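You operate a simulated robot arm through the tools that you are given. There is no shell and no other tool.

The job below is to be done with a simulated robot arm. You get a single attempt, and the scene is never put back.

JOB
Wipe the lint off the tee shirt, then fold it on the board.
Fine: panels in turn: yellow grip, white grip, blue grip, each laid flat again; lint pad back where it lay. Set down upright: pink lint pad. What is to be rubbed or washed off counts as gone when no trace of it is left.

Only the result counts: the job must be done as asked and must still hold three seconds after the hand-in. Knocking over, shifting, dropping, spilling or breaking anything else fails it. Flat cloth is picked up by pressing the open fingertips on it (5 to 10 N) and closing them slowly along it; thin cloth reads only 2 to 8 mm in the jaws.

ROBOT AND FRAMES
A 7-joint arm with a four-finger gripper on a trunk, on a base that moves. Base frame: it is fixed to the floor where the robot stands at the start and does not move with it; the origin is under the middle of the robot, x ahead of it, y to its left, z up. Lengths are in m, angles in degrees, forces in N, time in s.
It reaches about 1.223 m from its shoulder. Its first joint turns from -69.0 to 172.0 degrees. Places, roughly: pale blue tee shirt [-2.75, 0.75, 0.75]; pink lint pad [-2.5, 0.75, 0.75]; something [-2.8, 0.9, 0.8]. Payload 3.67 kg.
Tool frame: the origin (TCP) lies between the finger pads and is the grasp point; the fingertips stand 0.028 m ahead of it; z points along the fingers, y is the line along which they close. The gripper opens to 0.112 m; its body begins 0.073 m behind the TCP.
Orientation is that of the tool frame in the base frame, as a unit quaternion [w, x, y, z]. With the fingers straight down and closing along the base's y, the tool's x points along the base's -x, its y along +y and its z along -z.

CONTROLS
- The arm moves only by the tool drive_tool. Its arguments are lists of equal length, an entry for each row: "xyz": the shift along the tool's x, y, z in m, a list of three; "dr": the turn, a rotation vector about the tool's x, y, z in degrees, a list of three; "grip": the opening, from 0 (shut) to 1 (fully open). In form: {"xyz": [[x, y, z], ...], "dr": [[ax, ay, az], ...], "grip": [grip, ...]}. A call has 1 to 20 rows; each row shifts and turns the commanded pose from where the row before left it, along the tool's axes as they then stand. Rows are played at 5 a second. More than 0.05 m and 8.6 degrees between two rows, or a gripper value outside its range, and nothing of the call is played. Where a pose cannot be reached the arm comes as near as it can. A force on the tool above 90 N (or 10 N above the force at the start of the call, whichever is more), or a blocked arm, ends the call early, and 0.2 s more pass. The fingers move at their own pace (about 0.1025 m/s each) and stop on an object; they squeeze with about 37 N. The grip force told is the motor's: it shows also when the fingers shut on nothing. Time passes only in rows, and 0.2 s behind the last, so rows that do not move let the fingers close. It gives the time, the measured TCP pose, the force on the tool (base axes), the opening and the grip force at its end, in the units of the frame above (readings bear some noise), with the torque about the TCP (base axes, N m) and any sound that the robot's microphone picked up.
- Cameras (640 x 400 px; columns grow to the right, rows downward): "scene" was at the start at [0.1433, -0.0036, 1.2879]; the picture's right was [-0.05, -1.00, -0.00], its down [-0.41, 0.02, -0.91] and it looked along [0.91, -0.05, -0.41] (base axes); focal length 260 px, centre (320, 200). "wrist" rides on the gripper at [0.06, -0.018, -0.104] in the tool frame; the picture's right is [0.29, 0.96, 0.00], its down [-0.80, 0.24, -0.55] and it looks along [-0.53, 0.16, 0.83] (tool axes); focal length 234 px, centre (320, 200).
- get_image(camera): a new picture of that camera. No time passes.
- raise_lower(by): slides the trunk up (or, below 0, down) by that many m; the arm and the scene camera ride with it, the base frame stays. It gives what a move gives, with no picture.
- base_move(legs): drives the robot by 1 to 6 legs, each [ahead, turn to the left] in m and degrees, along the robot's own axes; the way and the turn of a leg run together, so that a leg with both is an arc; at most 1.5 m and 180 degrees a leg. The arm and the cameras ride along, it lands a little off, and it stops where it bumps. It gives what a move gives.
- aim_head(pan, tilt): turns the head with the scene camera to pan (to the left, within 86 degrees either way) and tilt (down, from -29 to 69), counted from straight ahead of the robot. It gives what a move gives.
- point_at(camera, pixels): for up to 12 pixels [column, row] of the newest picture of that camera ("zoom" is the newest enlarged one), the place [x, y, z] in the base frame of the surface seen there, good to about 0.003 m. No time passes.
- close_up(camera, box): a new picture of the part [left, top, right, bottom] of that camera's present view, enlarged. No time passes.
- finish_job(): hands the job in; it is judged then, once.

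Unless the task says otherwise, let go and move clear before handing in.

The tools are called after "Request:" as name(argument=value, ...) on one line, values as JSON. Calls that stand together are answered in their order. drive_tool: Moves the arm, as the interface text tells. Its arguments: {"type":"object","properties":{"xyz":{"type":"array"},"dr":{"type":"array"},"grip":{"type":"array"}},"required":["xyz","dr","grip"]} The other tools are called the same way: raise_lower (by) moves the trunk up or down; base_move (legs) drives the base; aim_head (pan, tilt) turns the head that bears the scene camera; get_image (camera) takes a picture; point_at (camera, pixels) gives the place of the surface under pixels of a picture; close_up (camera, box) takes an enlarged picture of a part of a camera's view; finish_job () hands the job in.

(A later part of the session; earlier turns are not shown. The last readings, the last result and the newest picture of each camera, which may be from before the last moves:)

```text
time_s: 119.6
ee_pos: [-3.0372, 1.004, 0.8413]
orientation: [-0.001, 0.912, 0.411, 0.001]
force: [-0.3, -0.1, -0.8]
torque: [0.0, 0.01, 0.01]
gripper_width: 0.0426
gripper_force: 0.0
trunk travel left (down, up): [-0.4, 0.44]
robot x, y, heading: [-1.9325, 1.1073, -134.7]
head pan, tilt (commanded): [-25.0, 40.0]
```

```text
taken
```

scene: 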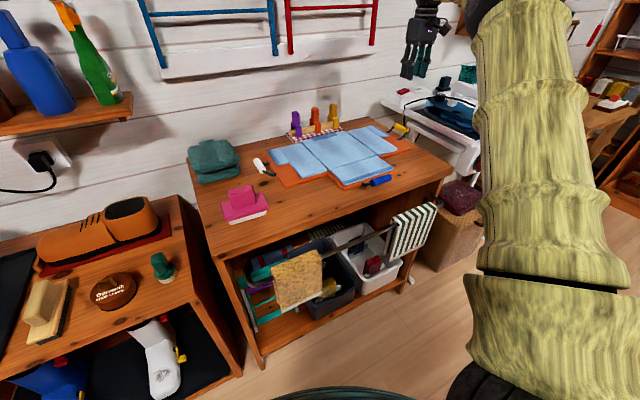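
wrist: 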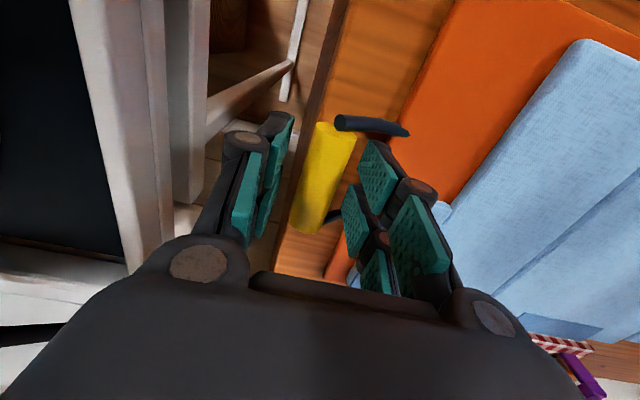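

No contact force so far, and the bar lies between the pads. I'll close the fingers on the yellow bar.

Request:
drive_tool(xyz=[[0, 0, 0], [0, 0, 0], [0, 0, 0], [0, 0, 0], [0, 0, 0]], dr=[[0, 0, 0], [0, 0, 0], [0, 0, 0], [0, 0, 0], [0, 0, 0]], grip=[0.3, 0.2, 0.1, 0, 0])

Request:
get_image(camera="wrist")

```text
time_s: 120.8
ee_pos: [-3.038, 1.005, 0.8423]
orientation: [0.001, 0.912, 0.41, 0.001]
force: [1.5, -0.6, 0.1]
torque: [-0.07, 0.08, -0.93]
gripper_width: 0.021
gripper_force: 45.5
trunk travel left (down, up): [-0.4, 0.44]
robot x, y, heading: [-1.9313, 1.1017, -134.8]
head pan, tilt (commanded): [-25.0, 40.0]
```

```text
taken
```

wrist: 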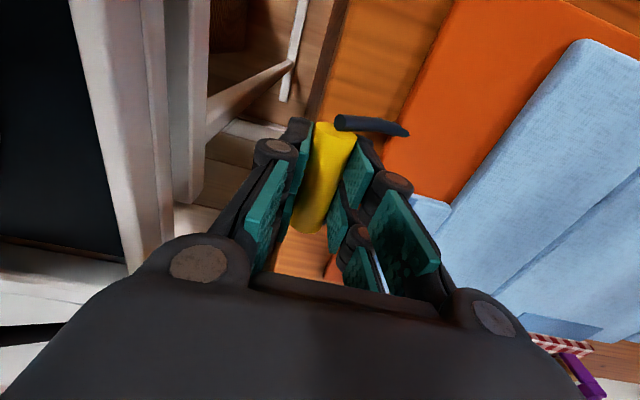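

The bar is held (0.021 m), but a twist of -0.93 N m shows the bar lies slightly clockwise of the tool. I'll yaw a little to relax it.

Request:
drive_tool(xyz=[[0, 0, 0], [0, 0, 0]], dr=[[0, 0, 0.6], [0, 0, 0]], grip=[0, 0])

```text
time_s: 121.4
ee_pos: [-3.0379, 1.0039, 0.8422]
orientation: [0.0, 0.914, 0.406, 0.0]
force: [1.2, -1.0, -0.1]
torque: [0.15, -0.14, 0.7]
gripper_width: 0.021
gripper_force: 45.5
trunk travel left (down, up): [-0.4, 0.44]
robot x, y, heading: [-1.9309, 1.1048, -134.9]
head pan, tilt (commanded): [-25.0, 40.0]
```

The twist changed sign, so the bar's axis is about 48.1°. I'll trim back by 0.25° and lift the yellow panel through its first 20°, checking the forces.

Request:
drive_tool(xyz=[[0, 0, 0], [0, 0.00328, -0.01615], [0, 0.00426, -0.01594], [0, 0.00524, -0.01567], [0, 0.00619, -0.01533], [0, 0, 0]], dr=[[0, 0, -0.25], [1.5, 0, 0], [1.5, 0, 0], [1.5, 0, 0], [1.5, 0, 0], [0, 0, 0]], grip=[0, 0, 0, 0, 0, 0])

Request:
get_image(camera="wrist")

Request:
close_up(camera="scene", box=[290, 60, 450, 180])

```text
time_s: 122.8
ee_pos: [-3.0255, 0.9939, 0.9038]
orientation: [-0.047, 0.912, 0.407, -0.022]
force: [-39.1, 7.2, 13.7]
torque: [-0.15, 0.71, 0.16]
gripper_width: 0.0211
gripper_force: 45.1
trunk travel left (down, up): [-0.4, 0.44]
robot x, y, heading: [-1.9306, 1.1032, -134.6]
head pan, tilt (commanded): [-25.0, 40.0]
```

```text
taken
```

wrist: 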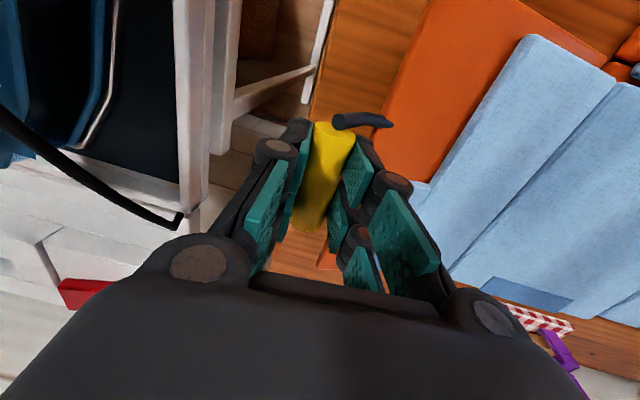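

```text
3.33 times, centred on (370, 120) of scene
```

zoom: 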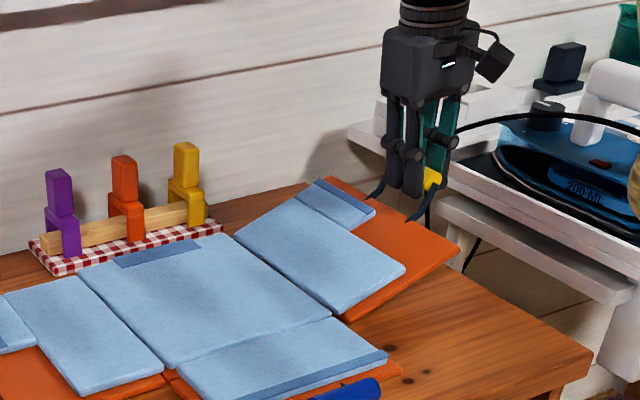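

The panel lifts well; the tool is pushed outward by about 34 N, which fits a hinge axis a bit higher (z≈0.82) than I assumed. I'll continue on the corrected arc to 40°.

Request:
drive_tool(xyz=[[0, 0.00109, -0.01554], [0, 0.00684, -0.01492], [0, 0.00775, -0.01449], [0, 0.00863, -0.01399], [0, 0, 0]], dr=[[1.5, 0, 0], [1.5, 0, 0], [1.5, 0, 0], [1.5, 0, 0], [0, 0, 0]], grip=[0, 0, 0, 0, 0])

Request:
close_up(camera="scene", box=[290, 60, 450, 180])

```text
time_s: 124.0
ee_pos: [-2.9979, 0.9715, 0.9553]
orientation: [-0.094, 0.908, 0.405, -0.041]
force: [-19.0, 5.6, 12.4]
torque: [0.44, 0.45, -0.12]
gripper_width: 0.0209
gripper_force: 45.3
trunk travel left (down, up): [-0.4, 0.44]
robot x, y, heading: [-1.9315, 1.1013, -135.1]
head pan, tilt (commanded): [-25.0, 40.0]
```

```text
3.33 times, centred on (370, 120) of scene
```

zoom: 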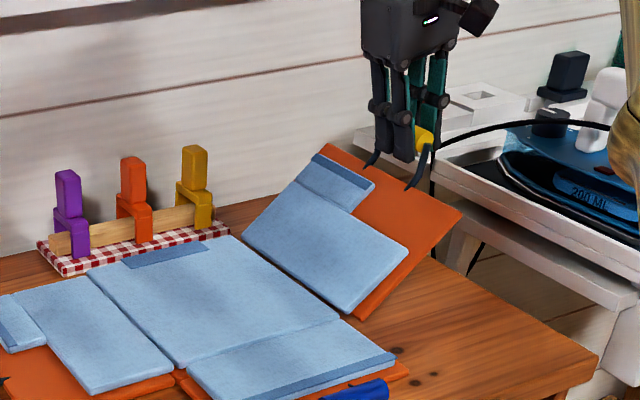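

Forces fell to about 21 N and the panel is at about 40°. I'll continue along the arc to 70°.

Request:
drive_tool(xyz=[[0, 0.00779, -0.01474], [0, 0.01037, -0.01301], [0, 0.01115, -0.01237], [0, 0.01188, -0.0117], [0, 0.01258, -0.01095], [0, 0.01323, -0.01019], [0, 0, 0]], dr=[[1.5, 0, 0], [1.5, 0, 0], [1.5, 0, 0], [1.5, 0, 0], [1.5, 0, 0], [1.5, 0, 0], [0, 0, 0]], grip=[0, 0, 0, 0, 0, 0, 0])

Request:
close_up(camera="scene", box=[290, 60, 450, 180])

```text
time_s: 125.6
ee_pos: [-2.9372, 0.9142, 1.0064]
orientation: [-0.165, 0.898, 0.401, -0.072]
force: [25.4, 13.3, -37.0]
torque: [0.12, -0.4, -0.19]
gripper_width: 0.0212
gripper_force: 45.3
trunk travel left (down, up): [-0.4, 0.44]
robot x, y, heading: [-1.9255, 1.099, -135.0]
head pan, tilt (commanded): [-25.0, 40.0]
```

```text
3.33 times, centred on (370, 120) of scene
```

zoom: 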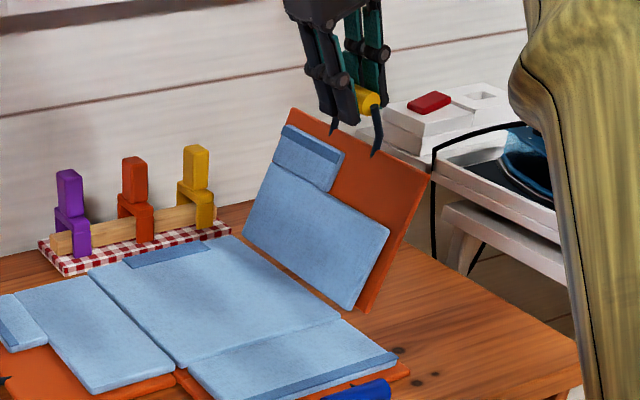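

The panel is near 68° and the force now pulls inward (about 38 N), so the arc radius should be a bit smaller (0.1877 m about z 0.818). I'll continue with the refitted arc to 100°.

Request:
drive_tool(xyz=[[0, 0.01767, -0.00762], [0, 0.01438, -0.00843], [0, 0.0148, -0.00769], [0, 0.01519, -0.00693], [0, 0.01552, -0.00613], [0, 0.01583, -0.00534], [0, 0, 0]], dr=[[2, 0, 0], [2, 0, 0], [2, 0, 0], [2, 0, 0], [2, 0, 0], [2, 0, 0], [0, 0, 0]], grip=[0, 0, 0, 0, 0, 0, 0])

Request:
close_up(camera="scene", box=[270, 50, 430, 180])

```text
time_s: 127.2
ee_pos: [-2.8582, 0.8424, 1.0062]
orientation: [-0.259, 0.875, 0.391, -0.117]
force: [-6.2, -7.4, 3.3]
torque: [-0.15, 0.07, -0.11]
gripper_width: 0.0211
gripper_force: 45.1
trunk travel left (down, up): [-0.4, 0.44]
robot x, y, heading: [-1.931, 1.1012, -134.7]
head pan, tilt (commanded): [-25.0, 40.0]
```

```text
3.08 times, centred on (350, 115) of scene
```

zoom: 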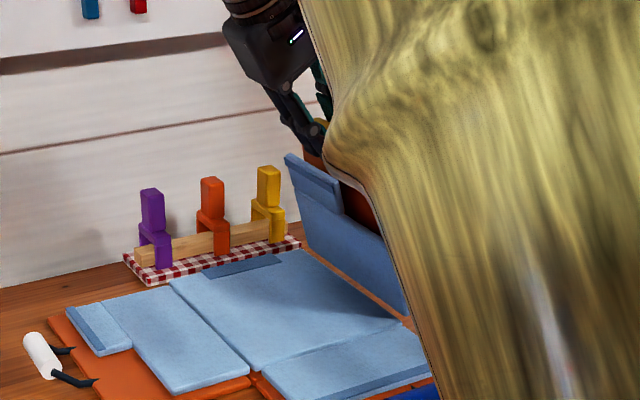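

The forces are now small (about 10 N) with the panel just past vertical. The forearm comes near the camera, so I'll check the full view.

Request:
get_image(camera="scene")

Request:
point_at(camera="scene", pixels=[[450, 150], [380, 100], [550, 200], [600, 350], [420, 60], [400, 160]])

Request:
get_image(camera="wrist")

```text
taken
```

scene: 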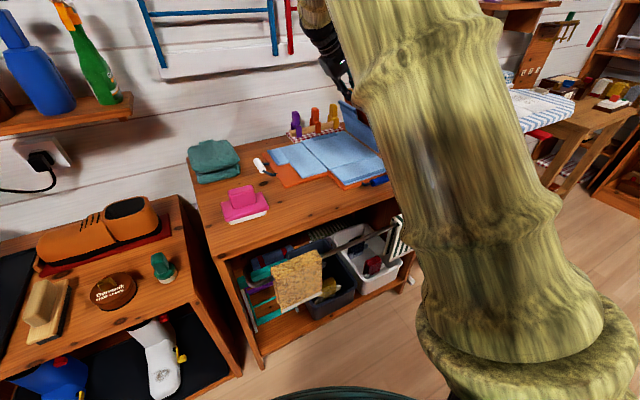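

```text
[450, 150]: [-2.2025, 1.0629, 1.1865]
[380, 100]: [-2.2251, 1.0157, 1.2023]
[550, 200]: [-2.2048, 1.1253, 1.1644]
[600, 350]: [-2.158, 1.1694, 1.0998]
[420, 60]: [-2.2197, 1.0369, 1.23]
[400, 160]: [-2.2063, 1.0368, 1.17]
```

```text
taken
```

wrist: 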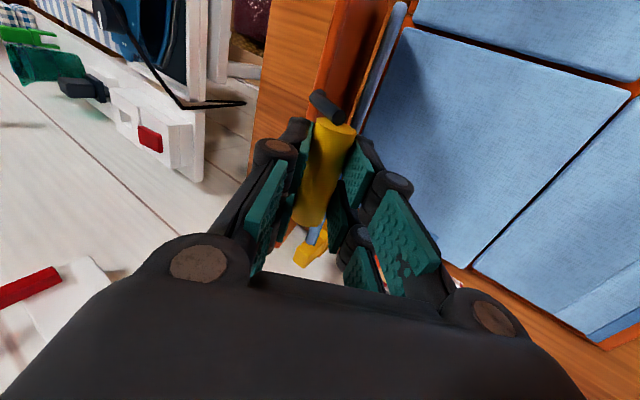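

The upper arm is about 0.17 m from the camera, so I'll stop tilting the hand further and let the bar turn in the jaws. I'll continue the arc to 140°.

Request:
drive_tool(xyz=[[0, 0.01573, -0.00453], [0, 0.01608, -0.00313], [0, 0.01628, -0.00172], [0, 0.01638, -0.0003], [0, 0.01633, 0.00113], [0, 0.01618, 0.00255], [0, 0.01589, 0.00396], [0, 0.01548, 0.00532], [0, 0, 0]], dr=[[0, 0, 0], [0, 0, 0], [0, 0, 0], [0, 0, 0], [0, 0, 0], [0, 0, 0], [0, 0, 0], [0, 0, 0], [0, 0, 0]], grip=[0, 0, 0, 0, 0, 0, 0, 0, 0])

Request:
get_image(camera="scene")

Request:
get_image(camera="wrist")

```text
time_s: 128.5
ee_pos: [-2.8111, 0.8027, 0.9754]
orientation: [-0.264, 0.875, 0.386, -0.125]
force: [-36.3, 25.9, 9.5]
torque: [0.05, 0.77, 2.07]
gripper_width: 0.0217
gripper_force: 44.8
trunk travel left (down, up): [-0.4, 0.44]
robot x, y, heading: [-1.9317, 1.1039, -135.2]
head pan, tilt (commanded): [-25.0, 40.0]
stopped in row 6: the force on the tool passed its limit at 102 N (the readings are from after the stop); the commanded pose is now the measured one
```

```text
taken
```

scene: 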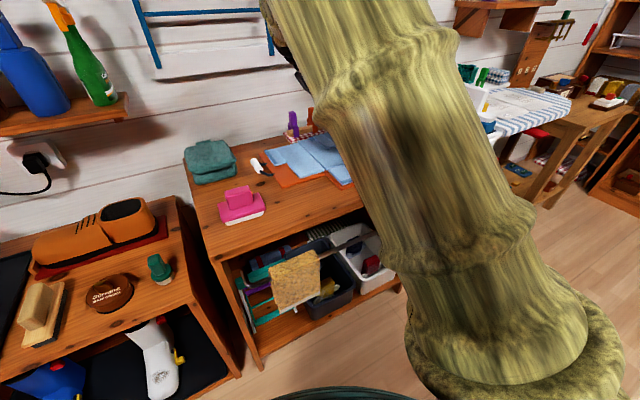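

```text
taken
```

wrist: 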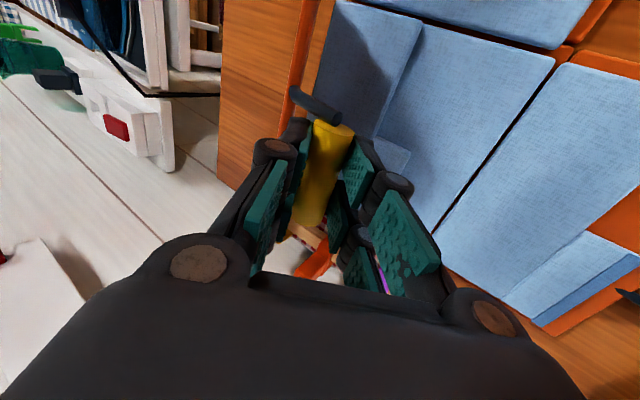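

The call stopped at about 121° with a force of 102 N, the panel resisting further turning. The wrist view seems to show cloth lying over the centre at (360,80); I'll look closer before doing anything.

Request:
close_up(camera="wrist", box=[240, 0, 640, 250])

Request:
close_up(camera="scene", box=[240, 60, 380, 200])

```text
1.60 times, centred on (440, 125) of wrist
```

zoom: 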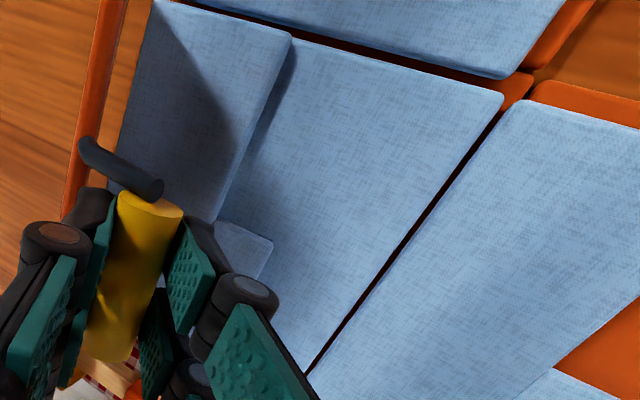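

```text
2.86 times, centred on (310, 130) of scene
```

zoom: 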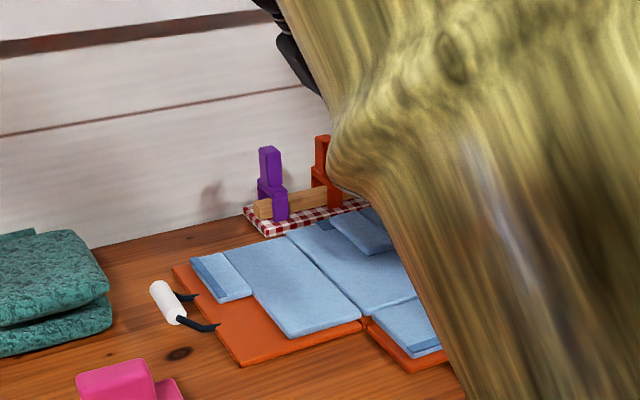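

The yellow panel's cloth, with its sleeve, lies folded over the centre, and the hinge seems to stop at about 120°. I'll now swing the panel back along the same arc, first to 72°.

Request:
drive_tool(xyz=[[0, -0.01655, -0.00126], [0, -0.01626, 0.00144], [0, -0.01607, 0.00284], [0, -0.01575, 0.00423], [0, -0.01568, 0.0056], [0, -0.01536, 0.00639], [0, -0.01502, 0.00717], [0, -0.01461, 0.00793], [0, -0.01417, 0.00865], [0, -0.0137, 0.00938], [0, 0, 0]], dr=[[0, 0, 0], [0, 0, 0], [0, 0, 0], [0, 0, 0], [-2, 0, 0], [-2, 0, 0], [-2, 0, 0], [-2, 0, 0], [-2, 0, 0], [-2, 0, 0], [0, 0, 0]], grip=[0, 0, 0, 0, 0, 0, 0, 0, 0, 0, 0])

Request:
close_up(camera="scene", box=[270, 50, 450, 190])

```text
time_s: 130.9
ee_pos: [-2.922, 0.9031, 1.0112]
orientation: [-0.17, 0.897, 0.399, -0.085]
force: [-15.8, -8.1, 36.8]
torque: [0.6, -0.07, 1.02]
gripper_width: 0.0212
gripper_force: 44.9
trunk travel left (down, up): [-0.4, 0.44]
robot x, y, heading: [-1.9334, 1.1006, -135.0]
head pan, tilt (commanded): [-25.0, 40.0]
```

```text
2.86 times, centred on (360, 120) of scene
```

zoom: 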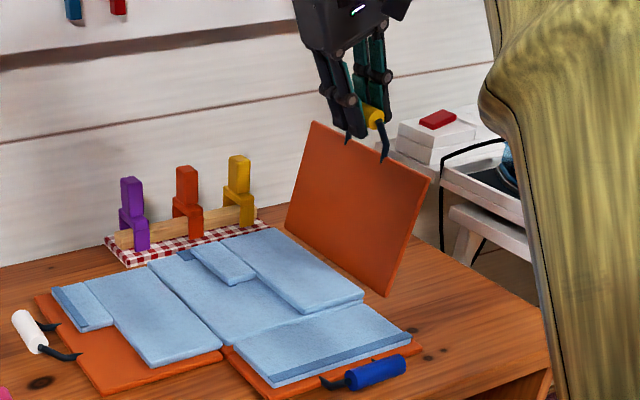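

The cloth stays folded on the centre while the bare orange panel swings back. I'll continue lowering it to about 37°.

Request:
drive_tool(xyz=[[0, -0.01508, 0.00777], [0, -0.0127, 0.01098], [0, -0.01201, 0.0117], [0, -0.0113, 0.01238], [0, -0.01053, 0.01303], [0, -0.00974, 0.01361], [0, -0.0089, 0.01415], [0, 0, 0]], dr=[[-1.57, 0, 0], [-1.57, 0, 0], [-1.57, 0, 0], [-1.57, 0, 0], [-1.57, 0, 0], [-1.57, 0, 0], [-1.57, 0, 0], [0, 0, 0]], grip=[0, 0, 0, 0, 0, 0, 0, 0])

Request:
get_image(camera="wrist")

Request:
close_up(camera="scene", box=[270, 50, 450, 190])

```text
time_s: 132.7
ee_pos: [-2.999, 0.9726, 0.9521]
orientation: [-0.082, 0.91, 0.403, -0.044]
force: [-35.4, 14.4, 30.5]
torque: [0.81, 0.16, 0.61]
gripper_width: 0.021
gripper_force: 44.6
trunk travel left (down, up): [-0.4, 0.44]
robot x, y, heading: [-1.9342, 1.105, -135.4]
head pan, tilt (commanded): [-25.0, 40.0]
```

```text
taken
```

wrist: 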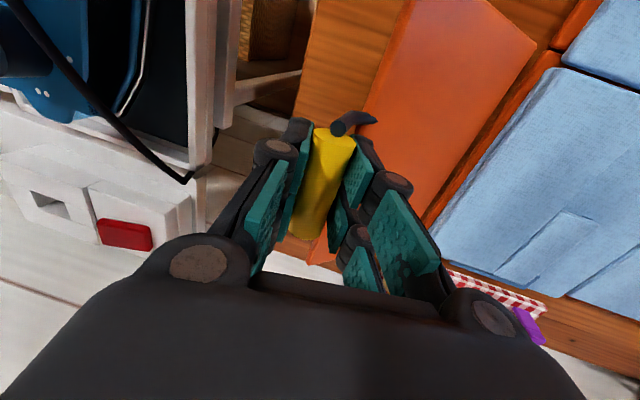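

```text
2.86 times, centred on (360, 120) of scene
```

zoom: 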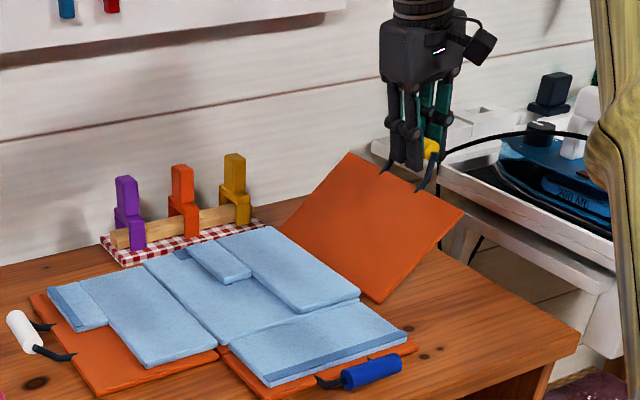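

The panel is at about 37°, bare, and the cloth stays. I'll keep lowering it with a slightly larger radius to ease the outward load, down to about 7°.

Request:
drive_tool(xyz=[[0, -0.00985, 0.01379], [0, -0.00723, 0.01524], [0, -0.00582, 0.01579], [0, -0.00487, 0.01605], [0, -0.00338, 0.01636], [0, -0.00239, 0.01643], [0, 0, 0]], dr=[[-1.57, 0, 0], [-1.57, 0, 0], [-1.57, 0, 0], [-1.57, 0, 0], [-1.57, 0, 0], [-1.57, 0, 0], [0, 0, 0]], grip=[0, 0, 0, 0, 0, 0, 0])

Request:
get_image(camera="wrist")

Request:
close_up(camera="scene", box=[270, 50, 450, 190])

```text
time_s: 134.3
ee_pos: [-3.0333, 1.0021, 0.8624]
orientation: [-0.007, 0.914, 0.406, -0.009]
force: [15.1, 31.8, 0.8]
torque: [0.52, -0.12, 0.51]
gripper_width: 0.0211
gripper_force: 45.0
trunk travel left (down, up): [-0.4, 0.44]
robot x, y, heading: [-1.9322, 1.1054, -135.2]
head pan, tilt (commanded): [-25.0, 40.0]
```

```text
taken
```

wrist: 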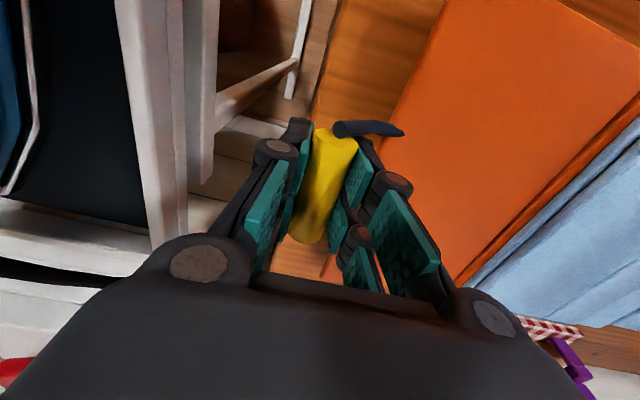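

```text
2.86 times, centred on (360, 120) of scene
```

zoom: 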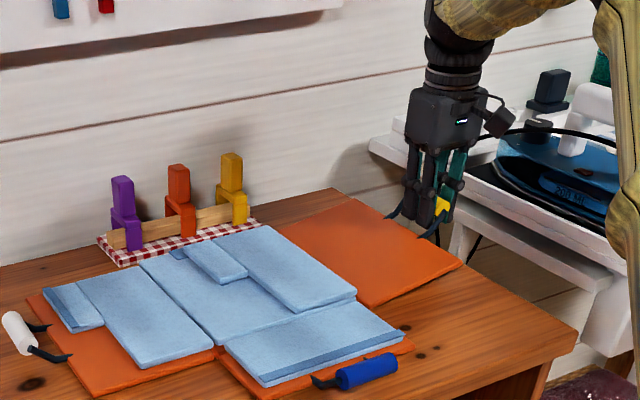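

The panel is nearly flat (about 6° left) with a 34 N sideways load toward the robot. I'll lower the last 2 cm gently and relax that load slightly.

Request:
drive_tool(xyz=[[0.001, -0.001, 0.007], [0.001, -0.0005, 0.006], [0.001, 0, 0.004], [0, 0, 0]], dr=[[-0.8, 0, 0], [-0.7, 0, 0], [0, 0, 0], [0, 0, 0]], grip=[0, 0, 0, 0])

```text
time_s: 135.3
ee_pos: [-3.0359, 1.0046, 0.8458]
orientation: [0.005, 0.914, 0.406, -0.006]
force: [-25.2, 14.4, 1.0]
torque: [0.09, 0.49, 0.51]
gripper_width: 0.0203
gripper_force: 44.7
trunk travel left (down, up): [-0.4, 0.44]
robot x, y, heading: [-1.9317, 1.1063, -135.1]
head pan, tilt (commanded): [-25.0, 40.0]
```

Nearly there (z 0.8458, no vertical load). I'll lower 3 mm more and check for bench contact.

Request:
drive_tool(xyz=[[0, -0.001, 0.002], [0, 0, 0.0015], [0, 0, 0]], dr=[[0, 0, 0], [0, 0, 0], [0, 0, 0]], grip=[0, 0, 0])

Request:
close_up(camera="scene", box=[330, 90, 440, 175])

```text
time_s: 136.1
ee_pos: [-3.0359, 1.0058, 0.8419]
orientation: [0.006, 0.913, 0.407, -0.005]
force: [-33.8, 6.6, 4.1]
torque: [-0.99, 0.73, 0.46]
gripper_width: 0.0209
gripper_force: 44.7
trunk travel left (down, up): [-0.4, 0.44]
robot x, y, heading: [-1.9283, 1.0984, -135.2]
head pan, tilt (commanded): [-25.0, 40.0]
```

```text
4.71 times, centred on (385, 132) of scene
```

zoom: 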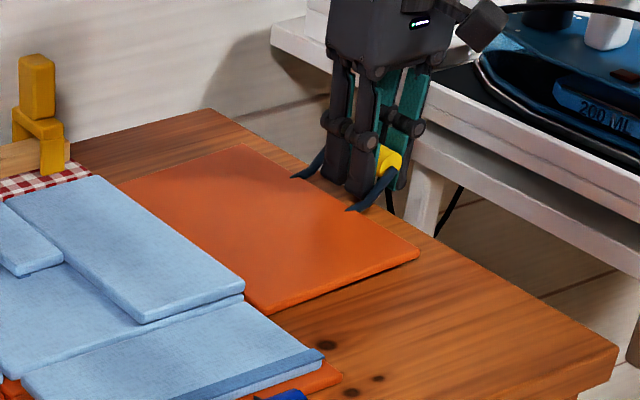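

The panel looks flat and the TCP is back at its grasp height. I'll measure the panel's corners to confirm.

Request:
point_at(camera="zoom", pixels=[[410, 250], [240, 152], [265, 300], [130, 190], [300, 220], [330, 200], [360, 240]])

```text
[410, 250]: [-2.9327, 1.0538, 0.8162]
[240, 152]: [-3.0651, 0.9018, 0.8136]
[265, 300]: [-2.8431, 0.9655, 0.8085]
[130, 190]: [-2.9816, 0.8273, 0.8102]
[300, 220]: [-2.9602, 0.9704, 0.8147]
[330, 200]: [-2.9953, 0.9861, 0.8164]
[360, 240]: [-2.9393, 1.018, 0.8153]
```

The outer edge is still about 7 mm high (0.815 vs 0.807), so the bar slid a little in the jaws. I'll press it down the remaining few millimetres.

Request:
drive_tool(xyz=[[0, 0, 0.003], [0, 0, 0.002], [0, 0, 0]], dr=[[0, 0, 0], [0, 0, 0], [0, 0, 0]], grip=[0, 0, 0])

Request:
drive_tool(xyz=[[0, 0, 0.002], [0, 0, 0.001], [0, 0, 0]], dr=[[0, 0, 0], [0, 0, 0], [0, 0, 0]], grip=[0, 0, 0])

Request:
close_up(camera="scene", box=[330, 90, 440, 175])

Request:
point_at(camera="zoom", pixels=[[410, 253], [240, 152], [265, 300], [130, 190], [300, 220], [330, 200], [360, 240]])

```text
time_s: 136.9
ee_pos: [-3.0354, 1.0045, 0.8367]
orientation: [0.004, 0.914, 0.406, -0.004]
force: [-43.5, 1.7, 0.8]
torque: [-0.32, 0.68, 0.66]
gripper_width: 0.0206
gripper_force: 44.7
trunk travel left (down, up): [-0.4, 0.44]
robot x, y, heading: [-1.9383, 1.102, -135.5]
head pan, tilt (commanded): [-25.0, 40.0]
```

```text
time_s: 137.7
ee_pos: [-3.0373, 1.0065, 0.833]
orientation: [0.003, 0.914, 0.406, -0.005]
force: [-53.4, -4.4, 2.0]
torque: [-0.1, 0.21, 0.83]
gripper_width: 0.0205
gripper_force: 44.9
trunk travel left (down, up): [-0.4, 0.44]
robot x, y, heading: [-1.9305, 1.1016, -135.1]
head pan, tilt (commanded): [-25.0, 40.0]
```

```text
4.71 times, centred on (385, 132) of scene
```

zoom: 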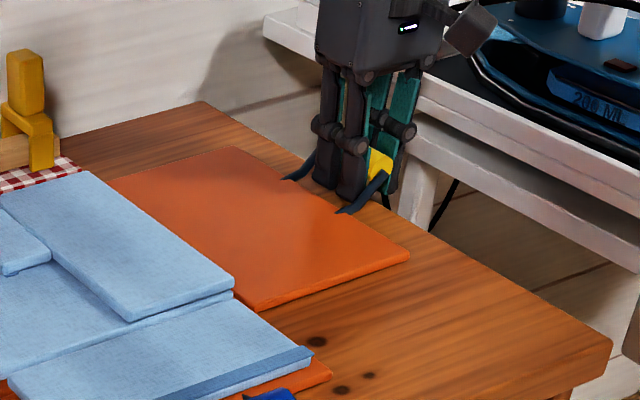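

```text
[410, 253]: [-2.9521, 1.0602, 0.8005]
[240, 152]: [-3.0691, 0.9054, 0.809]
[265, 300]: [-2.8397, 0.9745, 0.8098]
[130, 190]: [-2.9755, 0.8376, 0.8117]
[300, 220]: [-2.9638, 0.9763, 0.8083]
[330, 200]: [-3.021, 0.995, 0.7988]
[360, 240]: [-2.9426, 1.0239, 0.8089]
```

The panel is flat now (z≈0.8085 throughout). Before releasing I'll relieve the sideways loads (about 37 N outward, 39 N away) by shifting the tool a few millimetres.

Request:
drive_tool(xyz=[[-0.002, -0.002, 0], [-0.002, -0.002, 0], [0, 0, 0]], dr=[[0, 0, 0], [0, 0, 0], [0, 0, 0]], grip=[0, 0, 0])

```text
time_s: 138.5
ee_pos: [-3.0364, 1.0048, 0.8367]
orientation: [0.003, 0.914, 0.405, -0.004]
force: [-13.9, 26.5, 2.0]
torque: [0.31, -0.55, 0.44]
gripper_width: 0.0206
gripper_force: 44.7
trunk travel left (down, up): [-0.4, 0.44]
robot x, y, heading: [-1.9308, 1.1025, -135.0]
head pan, tilt (commanded): [-25.0, 40.0]
```

The sideways load dropped to about 30 N. I'll check the panel is still flat, then open the fingers slowly.

Request:
close_up(camera="scene", box=[330, 90, 440, 175])

Request:
point_at(camera="zoom", pixels=[[400, 250], [240, 155], [255, 290], [140, 190], [300, 220], [300, 190], [360, 240]])

```text
4.71 times, centred on (385, 132) of scene
```

zoom: 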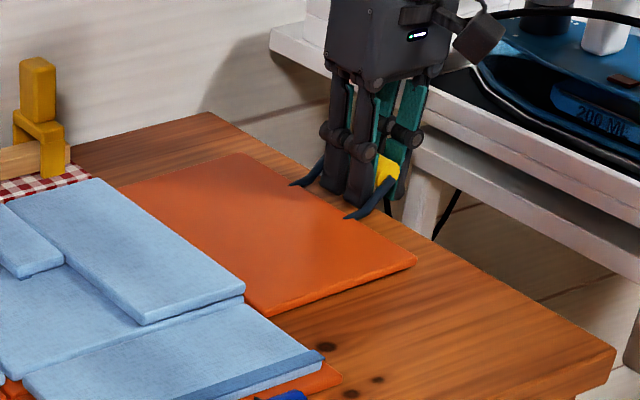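

```text
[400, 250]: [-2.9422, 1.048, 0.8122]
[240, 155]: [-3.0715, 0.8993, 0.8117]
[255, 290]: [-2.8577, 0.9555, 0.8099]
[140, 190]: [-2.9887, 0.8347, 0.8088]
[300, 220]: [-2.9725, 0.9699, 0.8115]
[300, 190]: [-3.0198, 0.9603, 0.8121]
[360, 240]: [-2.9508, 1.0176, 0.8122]
```

The panel is within about 1° of flat. I'll open the fingers narrowly (tub beside) and see whether it settles.

Request:
drive_tool(xyz=[[0, 0, 0], [0, 0, 0], [0, 0, 0], [0, 0, 0], [0, 0, 0]], dr=[[0, 0, 0], [0, 0, 0], [0, 0, 0], [0, 0, 0], [0, 0, 0]], grip=[0.22, 0.26, 0.32, 0.38, 0.38])

Request:
get_image(camera="wrist")

Request:
close_up(camera="scene", box=[330, 90, 440, 175])

Request:
point_at(camera="zoom", pixels=[[400, 250], [240, 155], [255, 290], [140, 190], [300, 220], [300, 190], [360, 240]])

```text
time_s: 139.7
ee_pos: [-3.0387, 1.0029, 0.8335]
orientation: [0.006, 0.913, 0.407, -0.004]
force: [1.0, 0.1, 0.0]
torque: [0.0, -0.01, -0.04]
gripper_width: 0.0424
gripper_force: 0.1
trunk travel left (down, up): [-0.4, 0.44]
robot x, y, heading: [-1.9342, 1.1037, -134.8]
head pan, tilt (commanded): [-25.0, 40.0]
```

```text
taken
```

wrist: 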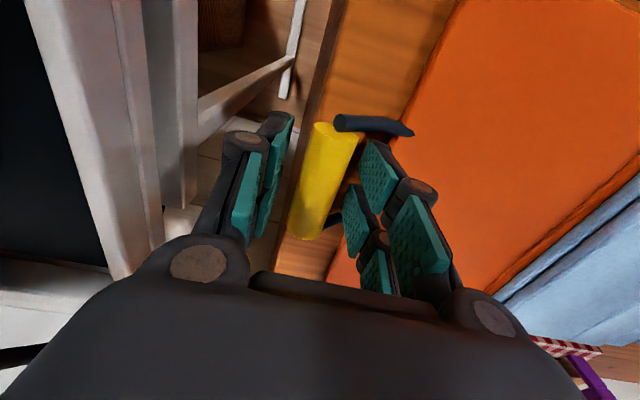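

```text
4.71 times, centred on (385, 132) of scene
```

zoom: 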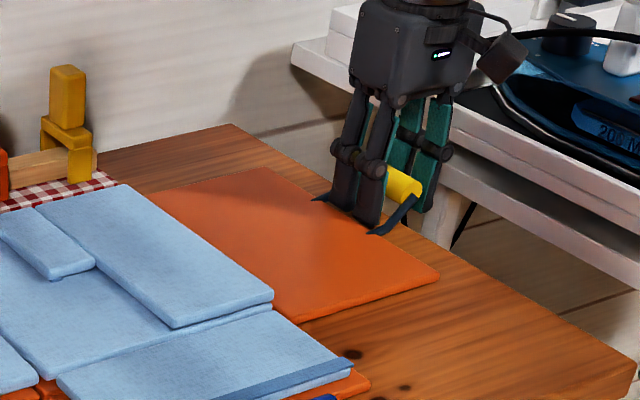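

```text
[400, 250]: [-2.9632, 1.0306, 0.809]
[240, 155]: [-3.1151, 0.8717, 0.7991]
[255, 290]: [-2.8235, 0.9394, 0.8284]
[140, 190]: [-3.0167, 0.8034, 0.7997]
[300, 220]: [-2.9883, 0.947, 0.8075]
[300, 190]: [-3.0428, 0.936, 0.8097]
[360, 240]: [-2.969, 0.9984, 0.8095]
```

The panel now lies flat (z≈0.808) and the tool is free of load. I'll rise straight up.

Request:
drive_tool(xyz=[[0, 0, -0.01], [0, 0, -0.03], [0, 0, -0.04], [0, 0, -0.04], [0, 0, -0.04], [0, 0, -0.04], [0, 0, 0]], dr=[[0, 0, 0], [0, 0, 0], [0, 0, 0], [0, 0, 0], [0, 0, 0], [0, 0, 0], [0, 0, 0]], grip=[0.38, 0.38, 0.38, 0.38, 0.38, 0.38, 0.38])

Request:
get_image(camera="wrist")

Request:
get_image(camera="scene")

```text
time_s: 141.3
ee_pos: [-3.0381, 1.0019, 1.035]
orientation: [0.005, 0.913, 0.407, -0.004]
force: [0.1, 0.2, 0.0]
torque: [-0.05, 0.0, 0.0]
gripper_width: 0.0428
gripper_force: 0.0
trunk travel left (down, up): [-0.4, 0.44]
robot x, y, heading: [-1.9349, 1.1003, -135.0]
head pan, tilt (commanded): [-25.0, 40.0]
```

```text
taken
```

wrist: 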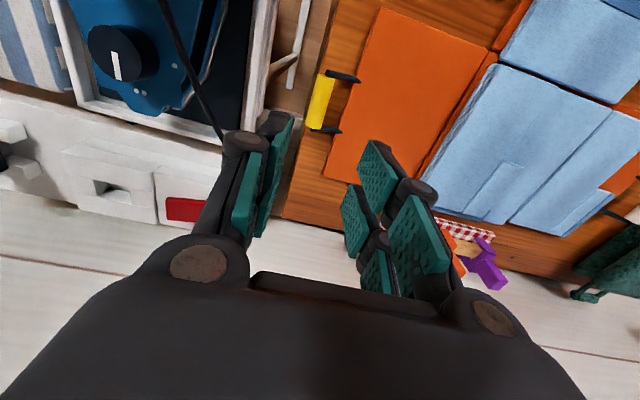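

```text
taken
```

scene: 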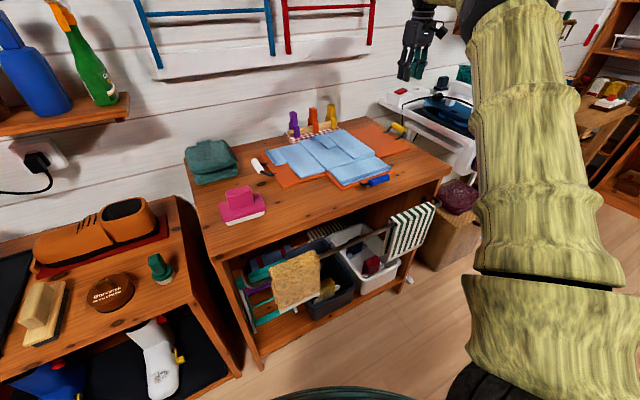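

The yellow fold is done: bare panel flat, cloth on the centre. Next is the white grip; I'll level the tool and carry it above the white bar, opening stays narrow.

Request:
drive_tool(xyz=[[0, 0, 0], [0.0002, 0.0433, 0], [0.0002, 0.0433, 0], [0.0002, 0.0433, 0], [0.0002, 0.0433, 0], [0.0002, 0.0433, 0], [0.0002, 0.0433, 0], [0.0002, 0.0433, 0], [0.0002, 0.0433, 0], [0.0002, 0.0433, 0], [0.0002, 0.0433, 0], [0.0002, 0.0433, 0], [0.0002, 0.0433, 0], [0.0002, 0.0436, 0], [0, 0, 0], [0, 0, 0]], dr=[[0.34, 0.65, 0], [0, 0, 0], [0, 0, 0], [0, 0, 0], [0, 0, 0], [0, 0, 0], [0, 0, 0], [0, 0, 0], [0, 0, 0], [0, 0, 0], [0, 0, 0], [0, 0, 0], [0, 0, 0], [0, 0, 0], [0, 0, 0], [0, 0, 0]], grip=[0.38, 0.38, 0.38, 0.38, 0.38, 0.38, 0.38, 0.38, 0.38, 0.38, 0.38, 0.38, 0.38, 0.38, 0.38, 0.38])

Request:
get_image(camera="wrist")

Request:
get_image(camera="scene")

```text
time_s: 144.7
ee_pos: [-2.6166, 0.6286, 1.0317]
orientation: [-0.001, 0.914, 0.406, -0.002]
force: [-0.8, -0.9, 0.3]
torque: [0.0, 0.01, -0.02]
gripper_width: 0.0425
gripper_force: 0.1
trunk travel left (down, up): [-0.4, 0.44]
robot x, y, heading: [-1.9322, 1.1067, -135.4]
head pan, tilt (commanded): [-25.0, 40.0]
```

```text
taken
```

wrist: 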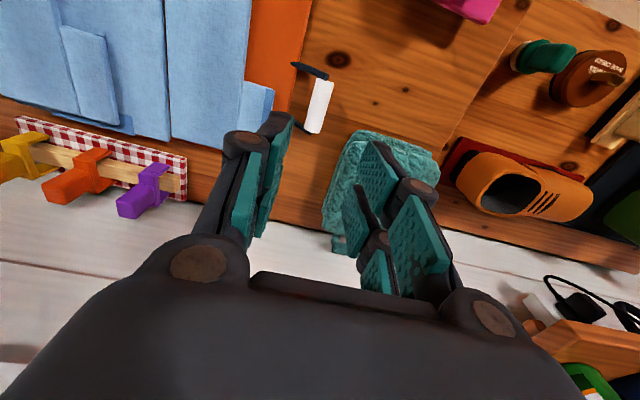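

```text
taken
```

scene: 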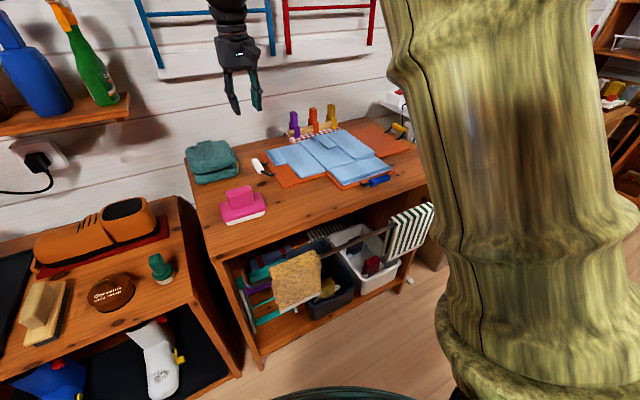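

The white bar is at (318,105) in the wrist view, with teal towels beside it. I'll enlarge and measure both.

Request:
close_up(camera="wrist", box=[220, 30, 420, 160])

Request:
point_at(camera="zoom", pixels=[[320, 160], [310, 210], [300, 250], [289, 307], [334, 170], [303, 312], [318, 235], [430, 320], [380, 340], [480, 330], [300, 230], [330, 235]])

```text
3.08 times, centred on (320, 95) of wrist
```

zoom: 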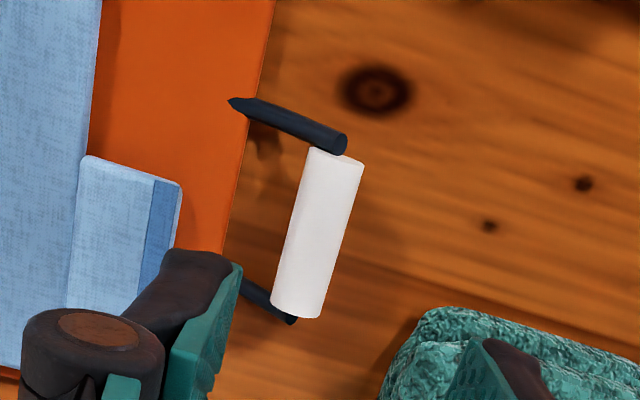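

```text
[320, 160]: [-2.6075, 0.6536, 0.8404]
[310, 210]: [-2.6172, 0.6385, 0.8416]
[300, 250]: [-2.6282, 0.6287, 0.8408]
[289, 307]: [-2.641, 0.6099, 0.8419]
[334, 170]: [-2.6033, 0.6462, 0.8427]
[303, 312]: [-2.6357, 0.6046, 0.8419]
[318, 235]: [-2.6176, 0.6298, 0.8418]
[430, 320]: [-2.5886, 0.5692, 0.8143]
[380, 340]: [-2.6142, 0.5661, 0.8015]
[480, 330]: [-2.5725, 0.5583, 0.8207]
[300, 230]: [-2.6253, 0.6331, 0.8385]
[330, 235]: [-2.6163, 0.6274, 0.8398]
```

The bar centre is within 1–2 mm of the tool axis. The teal towels come close to where the outer finger will go, so I'll measure their nearest edge and height.

Request:
close_up(camera="scene", box=[180, 130, 290, 200])

Request:
point_at(camera="zoom", pixels=[[330, 130], [335, 170], [320, 200], [300, 100], [345, 215], [250, 150], [340, 150], [335, 185], [330, 110], [240, 60], [310, 250]])

```text
5.71 times, centred on (235, 165) of scene
```

zoom: 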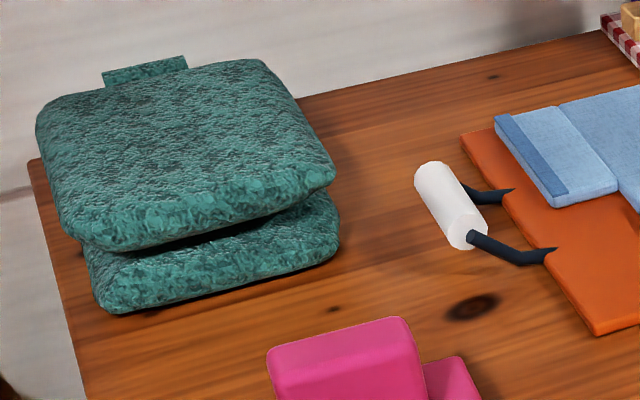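

```text
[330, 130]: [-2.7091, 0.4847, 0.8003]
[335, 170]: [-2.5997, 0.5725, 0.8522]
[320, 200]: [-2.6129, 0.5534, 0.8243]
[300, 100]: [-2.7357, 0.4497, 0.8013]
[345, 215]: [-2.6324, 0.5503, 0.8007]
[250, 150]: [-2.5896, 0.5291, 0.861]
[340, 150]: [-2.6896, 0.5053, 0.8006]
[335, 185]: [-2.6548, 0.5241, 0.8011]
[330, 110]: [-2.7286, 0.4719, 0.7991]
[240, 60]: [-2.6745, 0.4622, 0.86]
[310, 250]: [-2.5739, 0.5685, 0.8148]
```

The towel's nearest corner is at about [-2.600,0.5725], up to z 0.86, just beside the outer finger's path. I'll narrow the opening and tilt the hand 12° so the outer knuckle stays away from it, then come down partway.

Request:
drive_tool(xyz=[[0, 0, 0], [0, 0, 0], [0, -0.00688, 0.02956], [0, -0.00688, 0.02956], [0, -0.00688, 0.02956], [0, -0.00688, 0.02956], [0, -0.00688, 0.02956], [0, 0, 0]], dr=[[-6, 0, 0], [-6, 0, 0], [0, 0, 0], [0, 0, 0], [0, 0, 0], [0, 0, 0], [0, 0, 0], [0, 0, 0]], grip=[0.32, 0.32, 0.32, 0.32, 0.32, 0.32, 0.32, 0.32])

Request:
get_image(camera="wrist")

Request:
close_up(camera="scene", box=[180, 80, 320, 200])

```text
time_s: 146.5
ee_pos: [-2.6178, 0.6317, 0.8817]
orientation: [0.094, 0.909, 0.405, 0.041]
force: [-0.4, -0.5, 0.3]
torque: [0.01, -0.01, -0.01]
gripper_width: 0.0359
gripper_force: 0.0
trunk travel left (down, up): [-0.4, 0.44]
robot x, y, heading: [-1.9291, 1.1028, -135.0]
head pan, tilt (commanded): [-25.0, 40.0]
```

```text
taken
```

wrist: 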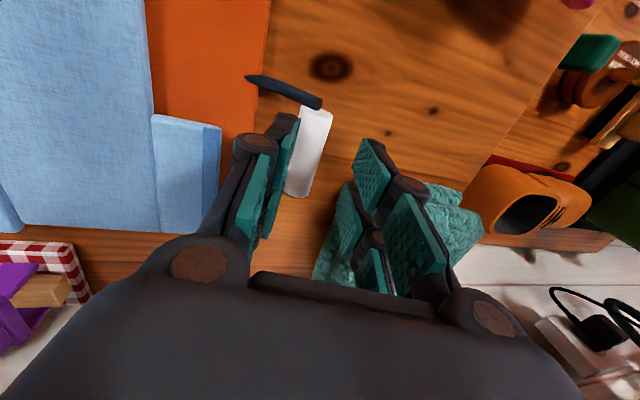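

```text
3.33 times, centred on (250, 140) of scene
```

zoom: 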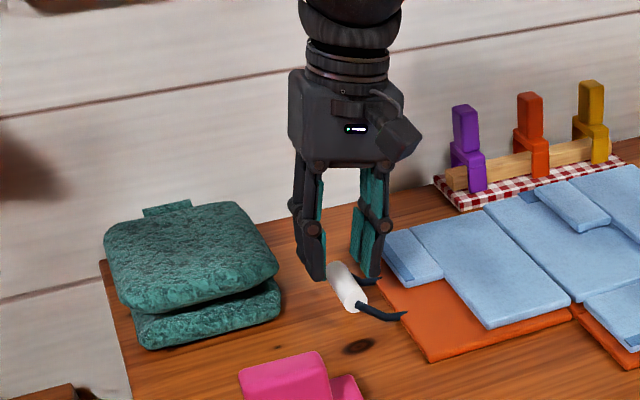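

The bar appears at (308,152), exactly where predicted, and the outer finger clears the towels. I'll go down the last 4 cm.

Request:
drive_tool(xyz=[[0, -0.0033, 0.0156], [0, -0.0025, 0.0117], [0, -0.0017, 0.0078], [0, -0.0008, 0.0039], [0, 0, 0]], dr=[[0, 0, 0], [0, 0, 0], [0, 0, 0], [0, 0, 0], [0, 0, 0]], grip=[0.32, 0.32, 0.32, 0.32, 0.32])

Request:
get_image(camera="wrist")

Request:
close_up(camera="scene", box=[180, 80, 320, 200])

```text
time_s: 147.7
ee_pos: [-2.6188, 0.6313, 0.8412]
orientation: [0.094, 0.909, 0.405, 0.041]
force: [-0.3, 0.9, 0.0]
torque: [0.0, -0.04, 0.01]
gripper_width: 0.0357
gripper_force: 0.1
trunk travel left (down, up): [-0.4, 0.44]
robot x, y, heading: [-1.9319, 1.1035, -134.9]
head pan, tilt (commanded): [-25.0, 40.0]
```

```text
taken
```

wrist: 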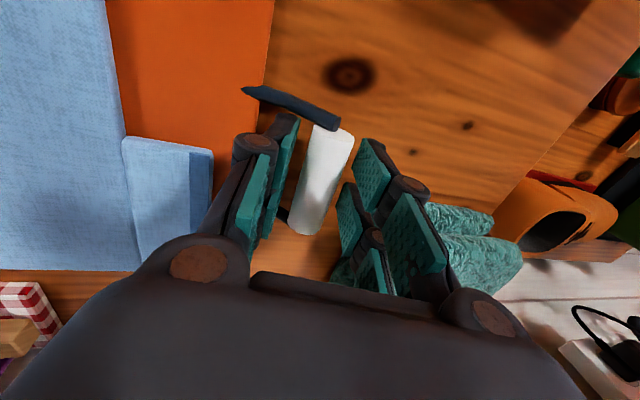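

```text
3.33 times, centred on (250, 140) of scene
```

zoom: 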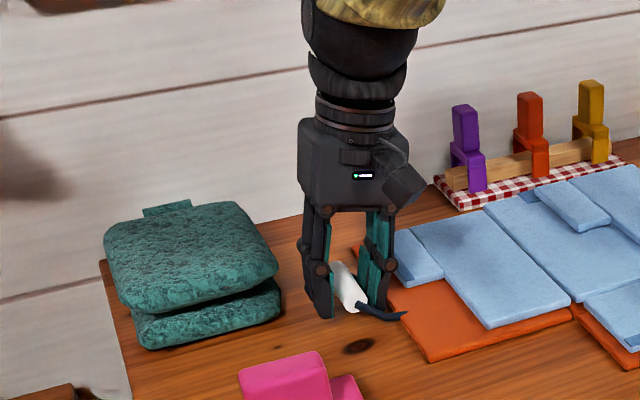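

The bar is centred between the pads and no force shows. I'll close on the white bar.

Request:
drive_tool(xyz=[[0, 0, 0], [0, 0, 0], [0, 0, 0], [0, 0, 0], [0, 0, 0]], dr=[[0, 0, 0], [0, 0, 0], [0, 0, 0], [0, 0, 0], [0, 0, 0]], grip=[0.27, 0.2, 0.1, 0, 0])

```text
time_s: 148.9
ee_pos: [-2.6202, 0.6325, 0.8424]
orientation: [0.094, 0.909, 0.404, 0.041]
force: [-4.9, 4.9, -0.6]
torque: [0.03, 0.12, 0.29]
gripper_width: 0.021
gripper_force: 44.8
trunk travel left (down, up): [-0.4, 0.44]
robot x, y, heading: [-1.9323, 1.1015, -135.0]
head pan, tilt (commanded): [-25.0, 40.0]
```

The white bar is held with little load. I'll lift the white panel through its first 20° using the mirrored arc.

Request:
drive_tool(xyz=[[0, 0.00123, -0.01617], [0, 0.00012, -0.01622], [0, -0.001, -0.0162], [0, -0.00212, -0.01611], [0, 0, 0]], dr=[[-1.05, 0, 0], [-1.05, 0, 0], [-1.05, 0, 0], [-1.05, 0, 0], [0, 0, 0]], grip=[0, 0, 0, 0, 0])

Request:
close_up(camera="scene", box=[180, 60, 360, 200])

```text
time_s: 150.1
ee_pos: [-2.6322, 0.6425, 0.9041]
orientation: [0.127, 0.904, 0.403, 0.056]
force: [6.5, 2.1, 0.5]
torque: [-0.43, 0.11, 0.13]
gripper_width: 0.0209
gripper_force: 45.2
trunk travel left (down, up): [-0.4, 0.44]
robot x, y, heading: [-1.9313, 1.1054, -135.2]
head pan, tilt (commanded): [-25.0, 40.0]
```

```text
2.86 times, centred on (270, 130) of scene
```

zoom: 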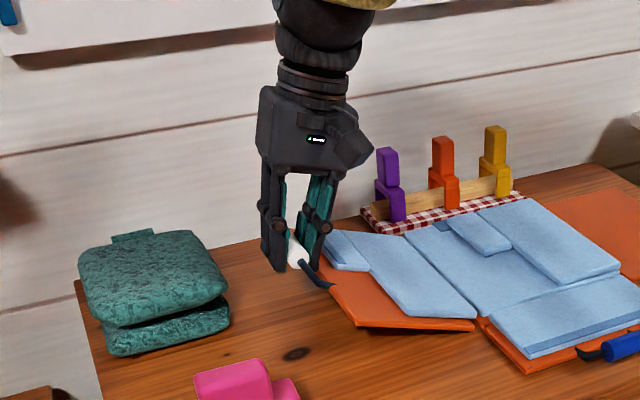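

Loads are only about 7 N and the panel rises well. I'll continue to about 50°.

Request:
drive_tool(xyz=[[0, -0.00322, -0.01594], [0, -0.00431, -0.01569], [0, -0.00538, -0.01538], [0, -0.00644, -0.01497], [0, -0.00744, -0.01451], [0, -0.00843, -0.01397], [0, 0, 0]], dr=[[-1.05, 0, 0], [-1.05, 0, 0], [-1.05, 0, 0], [-1.05, 0, 0], [-1.05, 0, 0], [-1.05, 0, 0], [0, 0, 0]], grip=[0, 0, 0, 0, 0, 0, 0])

Request:
close_up(camera="scene", box=[200, 50, 380, 190])

```text
time_s: 151.7
ee_pos: [-2.6765, 0.684, 0.9794]
orientation: [0.177, 0.897, 0.398, 0.078]
force: [0.3, -15.3, 16.5]
torque: [-0.56, 0.5, -0.2]
gripper_width: 0.0208
gripper_force: 44.9
trunk travel left (down, up): [-0.4, 0.44]
robot x, y, heading: [-1.9342, 1.1017, -134.9]
head pan, tilt (commanded): [-25.0, 40.0]
```

```text
2.86 times, centred on (290, 120) of scene
```

zoom: 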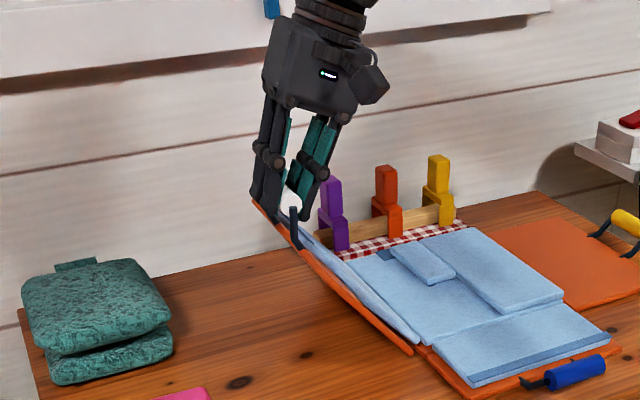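

The panel is at about 50° with 19 N outward load, so a slightly larger radius fits. I'll continue to 80°.

Request:
drive_tool(xyz=[[0, -0.00778, -0.01457], [0, -0.01037, -0.01284], [0, -0.01125, -0.0121], [0, -0.01205, -0.01132], [0, -0.01281, -0.01048], [0, -0.01349, -0.00958], [0, 0, 0]], dr=[[-1.05, 0, 0], [-1.05, 0, 0], [-1.05, 0, 0], [-1.05, 0, 0], [-1.05, 0, 0], [-1.05, 0, 0], [0, 0, 0]], grip=[0, 0, 0, 0, 0, 0, 0])

Request:
close_up(camera="scene", box=[220, 40, 400, 190])

```text
time_s: 153.3
ee_pos: [-2.7463, 0.7449, 1.012]
orientation: [0.225, 0.885, 0.395, 0.102]
force: [-0.6, -2.5, -10.5]
torque: [-0.13, -0.18, 0.41]
gripper_width: 0.0212
gripper_force: 44.6
trunk travel left (down, up): [-0.4, 0.44]
robot x, y, heading: [-1.9348, 1.1011, -135.1]
head pan, tilt (commanded): [-25.0, 40.0]
```

```text
2.67 times, centred on (310, 115) of scene
```

zoom: 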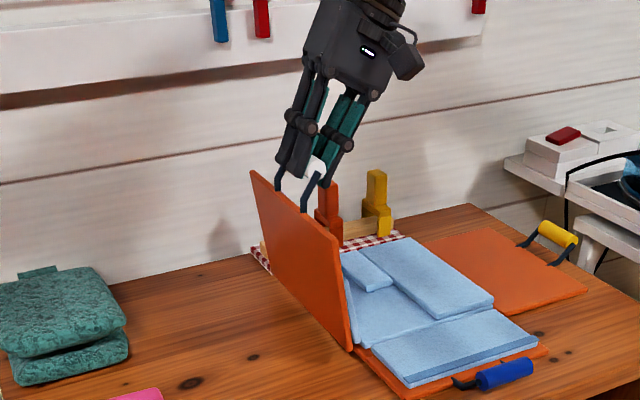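

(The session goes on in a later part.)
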